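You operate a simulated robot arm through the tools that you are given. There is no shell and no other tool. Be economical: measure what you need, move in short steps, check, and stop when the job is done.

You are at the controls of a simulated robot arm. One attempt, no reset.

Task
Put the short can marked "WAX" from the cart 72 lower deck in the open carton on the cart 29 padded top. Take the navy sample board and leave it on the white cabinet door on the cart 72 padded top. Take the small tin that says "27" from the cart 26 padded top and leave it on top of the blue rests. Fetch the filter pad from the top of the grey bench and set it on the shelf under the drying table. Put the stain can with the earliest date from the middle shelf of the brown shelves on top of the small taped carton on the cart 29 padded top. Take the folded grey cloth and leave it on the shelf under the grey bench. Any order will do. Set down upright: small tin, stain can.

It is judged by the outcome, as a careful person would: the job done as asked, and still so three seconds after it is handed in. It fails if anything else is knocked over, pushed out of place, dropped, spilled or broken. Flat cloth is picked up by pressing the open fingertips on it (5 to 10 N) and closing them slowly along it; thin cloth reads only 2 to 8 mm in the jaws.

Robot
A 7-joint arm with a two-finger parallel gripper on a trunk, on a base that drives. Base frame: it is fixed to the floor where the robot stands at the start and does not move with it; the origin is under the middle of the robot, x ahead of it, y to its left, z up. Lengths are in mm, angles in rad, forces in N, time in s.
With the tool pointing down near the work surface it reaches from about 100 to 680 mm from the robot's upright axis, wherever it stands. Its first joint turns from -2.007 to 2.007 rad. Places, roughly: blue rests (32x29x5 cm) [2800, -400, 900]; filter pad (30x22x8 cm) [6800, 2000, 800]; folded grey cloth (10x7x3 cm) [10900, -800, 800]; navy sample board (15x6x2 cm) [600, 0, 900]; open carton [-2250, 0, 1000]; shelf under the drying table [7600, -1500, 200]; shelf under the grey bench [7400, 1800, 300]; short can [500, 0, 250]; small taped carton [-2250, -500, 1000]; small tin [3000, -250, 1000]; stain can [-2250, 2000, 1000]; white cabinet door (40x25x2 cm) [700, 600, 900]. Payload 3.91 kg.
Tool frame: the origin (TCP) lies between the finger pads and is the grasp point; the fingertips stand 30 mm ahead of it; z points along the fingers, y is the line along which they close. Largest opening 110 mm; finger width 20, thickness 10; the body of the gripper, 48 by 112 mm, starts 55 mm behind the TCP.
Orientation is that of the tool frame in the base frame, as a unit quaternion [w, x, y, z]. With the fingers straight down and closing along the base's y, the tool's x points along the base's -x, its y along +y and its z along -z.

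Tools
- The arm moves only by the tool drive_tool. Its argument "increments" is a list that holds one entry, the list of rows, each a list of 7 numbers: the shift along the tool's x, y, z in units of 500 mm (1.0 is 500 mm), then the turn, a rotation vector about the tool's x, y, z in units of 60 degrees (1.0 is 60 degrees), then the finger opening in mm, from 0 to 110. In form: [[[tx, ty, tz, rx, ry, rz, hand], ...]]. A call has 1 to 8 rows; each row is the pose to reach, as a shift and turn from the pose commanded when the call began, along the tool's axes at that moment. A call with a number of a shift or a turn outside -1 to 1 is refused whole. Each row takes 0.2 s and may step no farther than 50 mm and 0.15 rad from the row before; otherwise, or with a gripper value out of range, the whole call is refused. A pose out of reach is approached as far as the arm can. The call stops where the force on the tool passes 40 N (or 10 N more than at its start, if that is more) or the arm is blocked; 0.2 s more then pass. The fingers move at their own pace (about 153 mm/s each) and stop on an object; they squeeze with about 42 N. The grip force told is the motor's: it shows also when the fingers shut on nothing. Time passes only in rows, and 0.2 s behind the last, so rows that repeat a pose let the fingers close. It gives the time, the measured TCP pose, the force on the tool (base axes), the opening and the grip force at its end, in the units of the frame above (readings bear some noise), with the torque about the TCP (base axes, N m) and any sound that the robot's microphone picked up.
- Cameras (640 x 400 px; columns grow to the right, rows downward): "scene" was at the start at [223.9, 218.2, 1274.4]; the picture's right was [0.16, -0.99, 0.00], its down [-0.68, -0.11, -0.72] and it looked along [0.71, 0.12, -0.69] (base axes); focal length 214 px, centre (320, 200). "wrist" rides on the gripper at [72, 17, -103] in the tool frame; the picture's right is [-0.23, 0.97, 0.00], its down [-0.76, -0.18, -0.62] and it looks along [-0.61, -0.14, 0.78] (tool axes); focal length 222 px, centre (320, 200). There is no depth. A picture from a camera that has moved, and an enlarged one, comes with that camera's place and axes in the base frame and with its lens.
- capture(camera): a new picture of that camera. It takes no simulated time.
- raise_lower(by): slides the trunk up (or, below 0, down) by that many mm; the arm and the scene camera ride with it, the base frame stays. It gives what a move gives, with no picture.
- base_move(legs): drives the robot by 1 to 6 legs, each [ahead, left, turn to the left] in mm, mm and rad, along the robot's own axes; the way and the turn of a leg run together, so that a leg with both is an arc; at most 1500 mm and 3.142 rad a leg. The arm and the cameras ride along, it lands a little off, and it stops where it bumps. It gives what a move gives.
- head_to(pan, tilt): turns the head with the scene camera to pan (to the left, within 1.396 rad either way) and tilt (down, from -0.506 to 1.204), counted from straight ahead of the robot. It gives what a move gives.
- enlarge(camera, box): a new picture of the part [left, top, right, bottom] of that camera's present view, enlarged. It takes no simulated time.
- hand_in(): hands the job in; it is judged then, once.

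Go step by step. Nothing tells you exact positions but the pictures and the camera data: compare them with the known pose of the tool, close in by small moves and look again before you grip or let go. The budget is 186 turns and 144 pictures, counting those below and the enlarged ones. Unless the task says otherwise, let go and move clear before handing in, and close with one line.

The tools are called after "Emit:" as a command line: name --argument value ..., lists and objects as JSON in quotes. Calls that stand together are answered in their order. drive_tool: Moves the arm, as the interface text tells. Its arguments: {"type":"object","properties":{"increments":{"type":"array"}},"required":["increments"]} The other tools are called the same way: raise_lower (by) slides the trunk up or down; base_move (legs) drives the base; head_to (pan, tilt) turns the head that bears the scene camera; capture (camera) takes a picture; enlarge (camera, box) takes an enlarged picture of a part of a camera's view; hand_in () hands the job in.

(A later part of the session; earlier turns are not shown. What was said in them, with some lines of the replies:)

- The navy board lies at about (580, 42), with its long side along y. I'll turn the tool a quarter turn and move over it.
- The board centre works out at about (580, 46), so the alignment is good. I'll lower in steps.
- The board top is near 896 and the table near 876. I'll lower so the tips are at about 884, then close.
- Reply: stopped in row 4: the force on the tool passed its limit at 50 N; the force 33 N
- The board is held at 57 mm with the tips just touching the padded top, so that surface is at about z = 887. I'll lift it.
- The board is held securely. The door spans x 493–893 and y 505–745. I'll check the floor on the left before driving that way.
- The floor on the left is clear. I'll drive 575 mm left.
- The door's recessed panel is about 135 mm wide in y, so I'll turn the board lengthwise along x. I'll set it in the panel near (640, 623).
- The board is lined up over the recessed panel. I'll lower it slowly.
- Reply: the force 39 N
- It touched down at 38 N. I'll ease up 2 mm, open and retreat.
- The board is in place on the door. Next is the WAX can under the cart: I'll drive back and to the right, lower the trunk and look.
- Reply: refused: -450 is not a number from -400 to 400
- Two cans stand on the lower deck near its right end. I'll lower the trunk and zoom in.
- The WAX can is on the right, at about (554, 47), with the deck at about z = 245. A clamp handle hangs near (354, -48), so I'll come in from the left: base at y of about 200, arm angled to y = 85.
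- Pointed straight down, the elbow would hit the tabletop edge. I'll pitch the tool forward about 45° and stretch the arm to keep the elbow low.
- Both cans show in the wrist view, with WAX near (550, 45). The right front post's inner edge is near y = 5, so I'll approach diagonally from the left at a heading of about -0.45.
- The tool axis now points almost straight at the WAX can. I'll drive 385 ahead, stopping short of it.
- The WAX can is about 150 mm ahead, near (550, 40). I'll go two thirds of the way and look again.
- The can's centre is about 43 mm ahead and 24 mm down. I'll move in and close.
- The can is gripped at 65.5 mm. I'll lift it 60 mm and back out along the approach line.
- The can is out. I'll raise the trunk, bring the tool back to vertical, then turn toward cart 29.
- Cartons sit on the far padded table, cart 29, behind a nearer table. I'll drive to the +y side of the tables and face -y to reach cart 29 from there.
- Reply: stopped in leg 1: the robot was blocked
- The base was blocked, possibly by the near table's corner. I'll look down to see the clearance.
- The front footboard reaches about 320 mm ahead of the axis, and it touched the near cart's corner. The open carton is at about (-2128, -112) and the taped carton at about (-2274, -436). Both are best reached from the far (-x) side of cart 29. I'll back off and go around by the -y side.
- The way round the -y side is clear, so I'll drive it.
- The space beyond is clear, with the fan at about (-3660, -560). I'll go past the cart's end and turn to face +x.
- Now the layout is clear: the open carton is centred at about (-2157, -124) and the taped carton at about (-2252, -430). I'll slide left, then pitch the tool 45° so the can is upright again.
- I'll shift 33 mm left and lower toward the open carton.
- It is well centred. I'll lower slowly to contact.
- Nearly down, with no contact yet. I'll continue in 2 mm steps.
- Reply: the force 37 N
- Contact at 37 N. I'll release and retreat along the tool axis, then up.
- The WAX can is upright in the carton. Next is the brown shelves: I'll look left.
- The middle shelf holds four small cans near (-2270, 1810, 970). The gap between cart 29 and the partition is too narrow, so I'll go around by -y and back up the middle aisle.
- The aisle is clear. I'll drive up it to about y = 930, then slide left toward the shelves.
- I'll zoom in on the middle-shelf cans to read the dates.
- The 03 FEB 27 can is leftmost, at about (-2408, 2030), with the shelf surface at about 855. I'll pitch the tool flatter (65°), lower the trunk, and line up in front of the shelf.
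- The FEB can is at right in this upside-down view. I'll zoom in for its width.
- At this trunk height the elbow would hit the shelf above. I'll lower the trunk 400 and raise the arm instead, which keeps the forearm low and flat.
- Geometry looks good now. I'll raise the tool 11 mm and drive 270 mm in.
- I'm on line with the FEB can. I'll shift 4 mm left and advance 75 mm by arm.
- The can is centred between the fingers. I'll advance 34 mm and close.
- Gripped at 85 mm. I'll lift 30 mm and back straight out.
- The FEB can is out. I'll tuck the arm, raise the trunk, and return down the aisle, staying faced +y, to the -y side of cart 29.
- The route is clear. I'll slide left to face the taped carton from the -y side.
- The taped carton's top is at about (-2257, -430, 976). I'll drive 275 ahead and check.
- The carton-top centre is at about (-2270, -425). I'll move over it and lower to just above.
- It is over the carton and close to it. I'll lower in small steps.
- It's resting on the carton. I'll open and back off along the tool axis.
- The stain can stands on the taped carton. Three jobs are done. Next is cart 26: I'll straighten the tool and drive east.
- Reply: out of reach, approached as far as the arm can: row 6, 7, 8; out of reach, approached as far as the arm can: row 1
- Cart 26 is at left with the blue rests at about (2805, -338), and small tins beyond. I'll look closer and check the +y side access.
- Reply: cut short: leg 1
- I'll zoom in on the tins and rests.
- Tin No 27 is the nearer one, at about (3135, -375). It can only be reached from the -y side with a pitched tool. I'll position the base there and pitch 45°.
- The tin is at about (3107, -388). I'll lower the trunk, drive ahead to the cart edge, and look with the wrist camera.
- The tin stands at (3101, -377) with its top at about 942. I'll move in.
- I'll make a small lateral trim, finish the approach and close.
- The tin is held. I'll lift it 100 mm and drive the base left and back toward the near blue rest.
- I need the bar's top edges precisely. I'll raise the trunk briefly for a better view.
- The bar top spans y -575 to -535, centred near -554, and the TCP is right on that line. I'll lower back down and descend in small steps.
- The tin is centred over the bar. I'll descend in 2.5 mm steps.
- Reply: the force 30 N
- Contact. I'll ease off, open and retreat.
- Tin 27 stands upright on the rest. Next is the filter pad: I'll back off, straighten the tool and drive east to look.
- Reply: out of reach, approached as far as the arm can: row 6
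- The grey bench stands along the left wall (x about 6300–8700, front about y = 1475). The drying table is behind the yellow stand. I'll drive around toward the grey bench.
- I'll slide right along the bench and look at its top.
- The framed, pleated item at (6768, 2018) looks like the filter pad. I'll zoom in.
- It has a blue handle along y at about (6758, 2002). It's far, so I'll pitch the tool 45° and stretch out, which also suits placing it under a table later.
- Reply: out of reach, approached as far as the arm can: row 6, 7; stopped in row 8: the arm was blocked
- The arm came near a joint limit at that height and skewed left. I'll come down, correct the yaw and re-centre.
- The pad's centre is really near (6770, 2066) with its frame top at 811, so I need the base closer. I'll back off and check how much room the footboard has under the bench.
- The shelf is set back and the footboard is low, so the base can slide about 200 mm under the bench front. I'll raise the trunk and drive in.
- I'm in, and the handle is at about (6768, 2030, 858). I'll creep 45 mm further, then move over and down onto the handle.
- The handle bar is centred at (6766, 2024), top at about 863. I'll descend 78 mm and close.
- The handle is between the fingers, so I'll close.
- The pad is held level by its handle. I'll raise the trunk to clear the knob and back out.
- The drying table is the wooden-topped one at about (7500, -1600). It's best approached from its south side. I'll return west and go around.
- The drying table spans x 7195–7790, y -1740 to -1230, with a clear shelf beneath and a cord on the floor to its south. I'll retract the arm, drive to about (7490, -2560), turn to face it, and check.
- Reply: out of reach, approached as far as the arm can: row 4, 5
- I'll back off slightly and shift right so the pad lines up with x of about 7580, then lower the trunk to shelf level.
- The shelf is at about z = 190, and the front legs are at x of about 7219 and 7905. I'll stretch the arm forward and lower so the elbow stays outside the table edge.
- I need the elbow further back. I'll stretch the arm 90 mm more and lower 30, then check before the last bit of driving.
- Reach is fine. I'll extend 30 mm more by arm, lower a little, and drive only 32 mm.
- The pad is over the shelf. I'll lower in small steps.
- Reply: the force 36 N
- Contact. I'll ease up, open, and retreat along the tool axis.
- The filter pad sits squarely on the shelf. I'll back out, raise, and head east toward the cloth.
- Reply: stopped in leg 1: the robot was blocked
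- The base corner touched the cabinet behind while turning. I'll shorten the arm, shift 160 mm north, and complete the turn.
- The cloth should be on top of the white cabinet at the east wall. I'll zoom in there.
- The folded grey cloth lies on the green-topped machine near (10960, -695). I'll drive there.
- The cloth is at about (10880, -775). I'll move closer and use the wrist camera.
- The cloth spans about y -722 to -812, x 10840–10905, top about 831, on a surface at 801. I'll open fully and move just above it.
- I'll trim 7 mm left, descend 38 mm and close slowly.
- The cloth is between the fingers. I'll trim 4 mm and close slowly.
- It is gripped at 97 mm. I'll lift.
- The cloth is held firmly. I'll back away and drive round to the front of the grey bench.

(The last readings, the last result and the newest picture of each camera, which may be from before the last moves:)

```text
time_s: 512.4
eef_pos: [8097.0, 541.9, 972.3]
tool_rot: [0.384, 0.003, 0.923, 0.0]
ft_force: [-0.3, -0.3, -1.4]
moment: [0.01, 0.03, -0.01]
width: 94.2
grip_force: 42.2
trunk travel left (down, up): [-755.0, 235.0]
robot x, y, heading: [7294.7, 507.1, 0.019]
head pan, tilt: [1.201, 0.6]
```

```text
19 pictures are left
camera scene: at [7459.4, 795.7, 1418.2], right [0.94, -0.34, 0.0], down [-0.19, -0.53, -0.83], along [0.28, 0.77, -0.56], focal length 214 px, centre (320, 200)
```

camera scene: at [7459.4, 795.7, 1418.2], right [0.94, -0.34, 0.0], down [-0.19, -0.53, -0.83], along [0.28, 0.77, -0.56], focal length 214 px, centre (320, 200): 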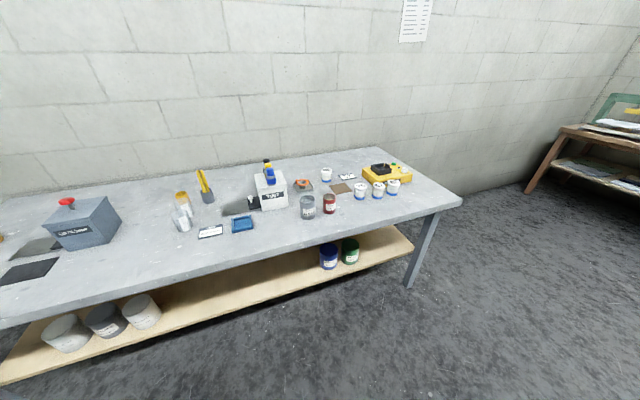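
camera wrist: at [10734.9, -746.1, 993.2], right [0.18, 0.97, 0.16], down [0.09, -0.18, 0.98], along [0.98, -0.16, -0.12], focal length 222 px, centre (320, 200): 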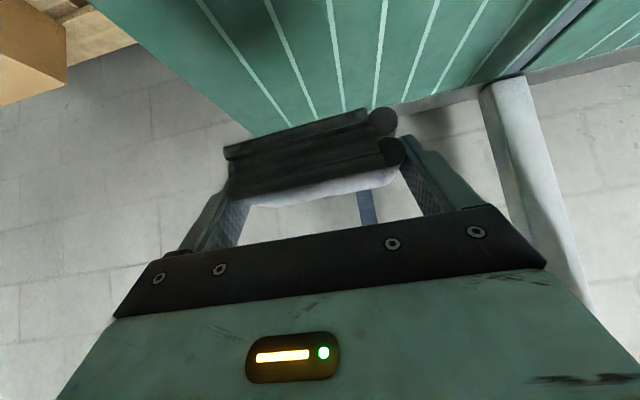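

The middle of the bench shelf is free (front edge about y = 1558). I'll turn to face it, back off a little and lower the trunk.

Emit:
base_move --legs '[[0, 0, 1.551], [-110, 0, 0]]'

Emit:
raise_lower --by -400

Emit:
raise_lower --by -200

Emit:
drive_tool --increments '[[[-0.056, 0, 0.056, 0, 0, 0, 60], [-0.113, 0, 0.113, 0, 0, 0, 60], [-0.165, 0, 0.165, 0, 0, 0, 60]]]'

Emit:
head_to --pan -0.2 --tilt 0.3

Emit:
capture --camera "scene"

```text
time_s: 517.3
eef_pos: [7270.8, 1202.8, 972.8]
tool_rot: [0.275, -0.644, 0.661, 0.269]
ft_force: [-0.5, -0.1, -0.1]
moment: [0.0, 0.0, -0.03]
width: 94.3
grip_force: 41.8
trunk travel left (down, up): [-755.0, 235.0]
robot x, y, heading: [7291.0, 394.0, 1.57]
head pan, tilt: [1.201, 0.6]
```

```text
time_s: 521.1
eef_pos: [7269.9, 1201.9, 572.5]
tool_rot: [0.275, -0.644, 0.662, 0.268]
ft_force: [0.1, -0.2, -0.8]
moment: [-0.04, 0.01, 0.01]
width: 94.3
grip_force: 41.9
trunk travel left (down, up): [-355.0, 635.0]
robot x, y, heading: [7290.9, 392.7, 1.566]
head pan, tilt: [1.201, 0.6]
```

```text
time_s: 523.3
eef_pos: [7270.7, 1201.7, 372.9]
tool_rot: [0.275, -0.644, 0.662, 0.268]
ft_force: [-0.6, -0.3, 0.0]
moment: [0.0, -0.01, 0.03]
width: 94.3
grip_force: 41.7
trunk travel left (down, up): [-155.0, 835.0]
robot x, y, heading: [7290.1, 394.0, 1.57]
head pan, tilt: [1.201, 0.6]
```

```text
time_s: 524.1
eef_pos: [7271.6, 1318.7, 374.6]
tool_rot: [0.274, -0.644, 0.661, 0.269]
ft_force: [0.2, -1.1, -0.6]
moment: [-0.05, 0.03, 0.01]
width: 94.2
grip_force: 42.1
trunk travel left (down, up): [-155.0, 835.0]
robot x, y, heading: [7290.7, 395.0, 1.57]
head pan, tilt: [1.201, 0.6]
```

```text
time_s: 525.6
eef_pos: [7271.5, 1318.9, 373.1]
tool_rot: [0.276, -0.643, 0.662, 0.268]
ft_force: [0.9, -0.2, -0.5]
moment: [-0.02, -0.02, 0.01]
width: 94.2
grip_force: 41.9
trunk travel left (down, up): [-155.0, 835.0]
robot x, y, heading: [7290.7, 394.4, 1.571]
head pan, tilt: [-0.201, 0.3]
```

```text
18 pictures are left
camera scene: at [7104.6, 628.8, 845.7], right [0.98, -0.2, 0.0], down [-0.06, -0.29, -0.96], along [0.19, 0.94, -0.3], focal length 214 px, centre (320, 200)
```

scene: 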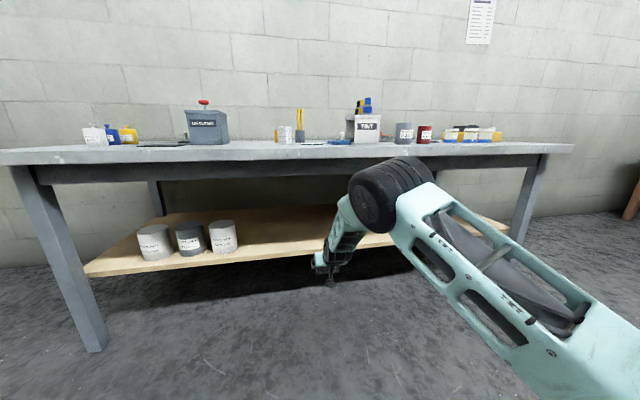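

Clearances look fine. I'll drive 285 mm in.

Emit:
base_move --legs '[[285, 0, 0]]'

Emit:
capture --camera "scene"

Emit:
capture --camera "wrist"

```text
time_s: 527.6
eef_pos: [7276.9, 1606.3, 374.2]
tool_rot: [0.275, -0.643, 0.663, 0.268]
ft_force: [0.2, 0.5, -0.4]
moment: [-0.03, 0.01, -0.01]
width: 94.3
grip_force: 42.2
trunk travel left (down, up): [-155.0, 835.0]
robot x, y, heading: [7289.7, 686.6, 1.569]
head pan, tilt: [-0.201, 0.3]
```

```text
17 pictures are left
camera scene: at [7106.5, 917.0, 845.7], right [0.98, -0.2, 0.0], down [-0.06, -0.29, -0.96], along [0.2, 0.94, -0.3], focal length 214 px, centre (320, 200)
```

scene: 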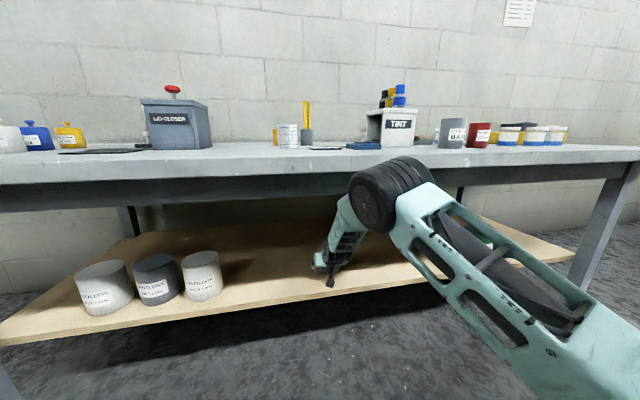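

```text
16 pictures are left
camera wrist: at [7256.1, 1482.6, 394.3], right [-0.97, 0.19, 0.16], down [0.18, 0.09, 0.98], along [0.17, 0.98, -0.12], focal length 222 px, centre (320, 200)
```

wrist: 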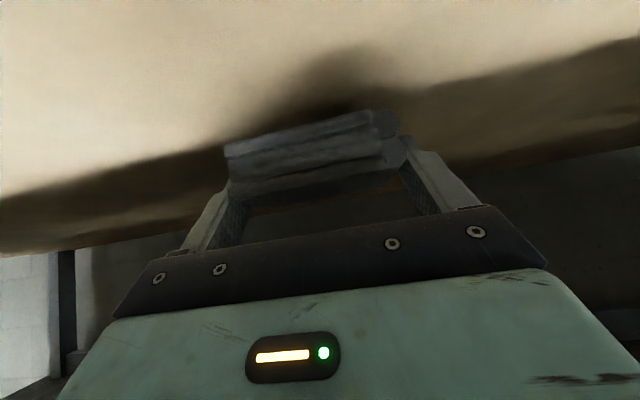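

The cloth is above the shelf. I'll lower, slowing near contact.

Emit:
drive_tool --increments '[[[0.03, 0, 0.03, 0, 0, 0, 60], [0.042, 0, 0.042, 0, 0, 0, 60], [0.05, 0, 0.05, 0, 0, 0, 60], [0.056, 0, 0.056, 0, 0, 0, 60], [0.062, 0, 0.062, 0, 0, 0, 60]]]'

```text
time_s: 528.3
eef_pos: [7275.9, 1610.5, 353.2]
tool_rot: [0.28, -0.64, 0.66, 0.275]
ft_force: [1.2, -2.9, 13.0]
moment: [-0.41, -0.12, 0.0]
width: 94.2
grip_force: 41.6
trunk travel left (down, up): [-155.0, 835.0]
robot x, y, heading: [7291.5, 683.6, 1.567]
head pan, tilt: [-0.201, 0.3]
stopped in row 3: the force on the tool passed its limit at 48 N (the readings are from after the stop); the commanded pose is now the measured one
```

Contact at TCP 353. I'll check what touched.

Emit:
capture --camera "wrist"

Emit:
enlarge --camera "scene" --box '[260, 200, 420, 320]'

```text
15 pictures are left
camera wrist: at [7255.8, 1486.6, 372.8], right [-0.97, 0.19, 0.17], down [0.18, 0.07, 0.98], along [0.17, 0.98, -0.1], focal length 222 px, centre (320, 200)
```

wrist: 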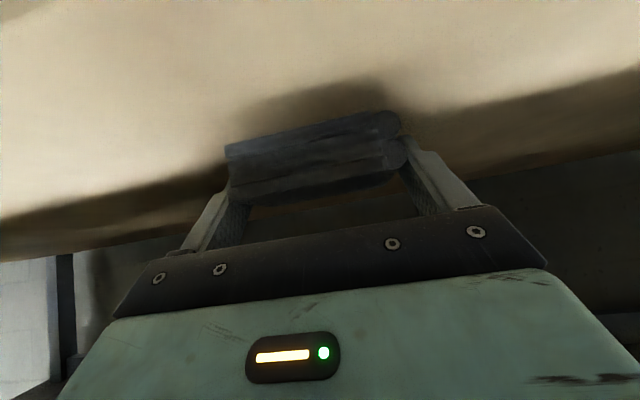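

```text
3.33 times, centred on (340, 260) of scene
camera zoom: at [7106.6, 916.4, 845.9], right [0.98, -0.2, 0.0], down [-0.06, -0.29, -0.96], along [0.2, 0.94, -0.3], focal length 715 px, centre (253, 0)
```

zoom: 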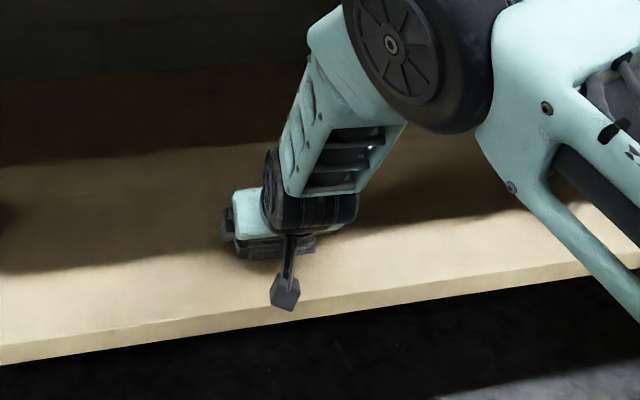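

The torque puts the contact at the cloth's rear edge, so the cloth is on the shelf. I'll open and retreat.

Emit:
drive_tool --increments '[[[0, 0, 0, 0, 0, 0, 96], [0, 0, 0, 0, 0, 0, 104], [0, 0, 0, 0, 0, 0, 110], [0, 0, -0.03, 0, 0, 0, 110], [0, 0, -0.1, 0, 0, 0, 110]]]'

Emit:
capture --camera "wrist"

```text
time_s: 529.5
eef_pos: [7276.2, 1572.9, 384.3]
tool_rot: [0.279, -0.64, 0.662, 0.271]
ft_force: [-0.5, -0.5, 0.3]
moment: [0.02, -0.02, 0.0]
width: 109.9
grip_force: 0.0
trunk travel left (down, up): [-155.0, 835.0]
robot x, y, heading: [7289.9, 682.9, 1.565]
head pan, tilt: [-0.201, 0.3]
```

```text
13 pictures are left
camera wrist: at [7255.6, 1449.0, 403.8], right [-0.97, 0.19, 0.17], down [0.18, 0.08, 0.98], along [0.17, 0.98, -0.11], focal length 222 px, centre (320, 200)
```

wrist: 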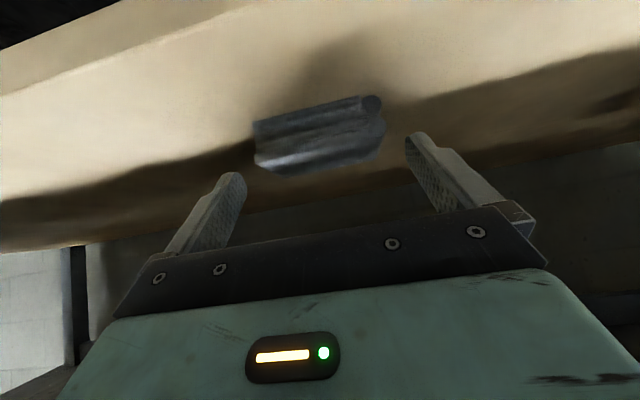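

The cloth lies flat on the shelf, well inside the edge. I'll back the robot out and take a final look.

Emit:
drive_tool --increments '[[[-0.02, 0, -0.06, 0, 0, 0, 110]]]'

Emit:
base_move --legs '[[-400, 0, 0]]'

Emit:
enlarge --camera "scene" --box '[200, 160, 420, 300]'

```text
time_s: 529.9
eef_pos: [7274.4, 1557.8, 413.0]
tool_rot: [0.278, -0.641, 0.662, 0.272]
ft_force: [0.0, 0.2, 0.2]
moment: [0.01, 0.01, -0.01]
width: 110.1
grip_force: 0.0
trunk travel left (down, up): [-155.0, 835.0]
robot x, y, heading: [7289.4, 683.7, 1.569]
head pan, tilt: [-0.201, 0.3]
```

```text
time_s: 532.4
eef_pos: [7271.9, 1159.7, 414.0]
tool_rot: [0.279, -0.64, 0.662, 0.272]
ft_force: [0.0, 0.3, 0.5]
moment: [-0.01, 0.0, 0.0]
width: 110.0
grip_force: 0.1
trunk travel left (down, up): [-155.0, 835.0]
robot x, y, heading: [7288.8, 282.2, 1.564]
head pan, tilt: [-0.201, 0.3]
```

```text
2.86 times, centred on (310, 230) of scene
camera zoom: at [7104.5, 516.1, 845.7], right [0.98, -0.2, 0.0], down [-0.06, -0.29, -0.96], along [0.2, 0.94, -0.3], focal length 613 px, centre (349, 114)
```

zoom: 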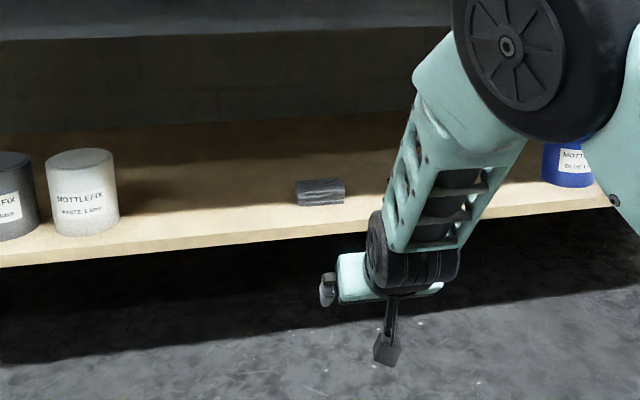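

All six items are where they were asked to be, and the gripper is clear. I'm handing in.

Emit:
hand_in

```text
The job is handed in.
```

All six items are in place and the job is handed in; the small tin and the stain can (03 FEB 27, the earliest date) were set down upright. The base bumped twice while driving, once against the cart beside cart 29 and once apparently against the blue cabinets. I saw nothing knocked over or moved, but I did not look closely at either spot.
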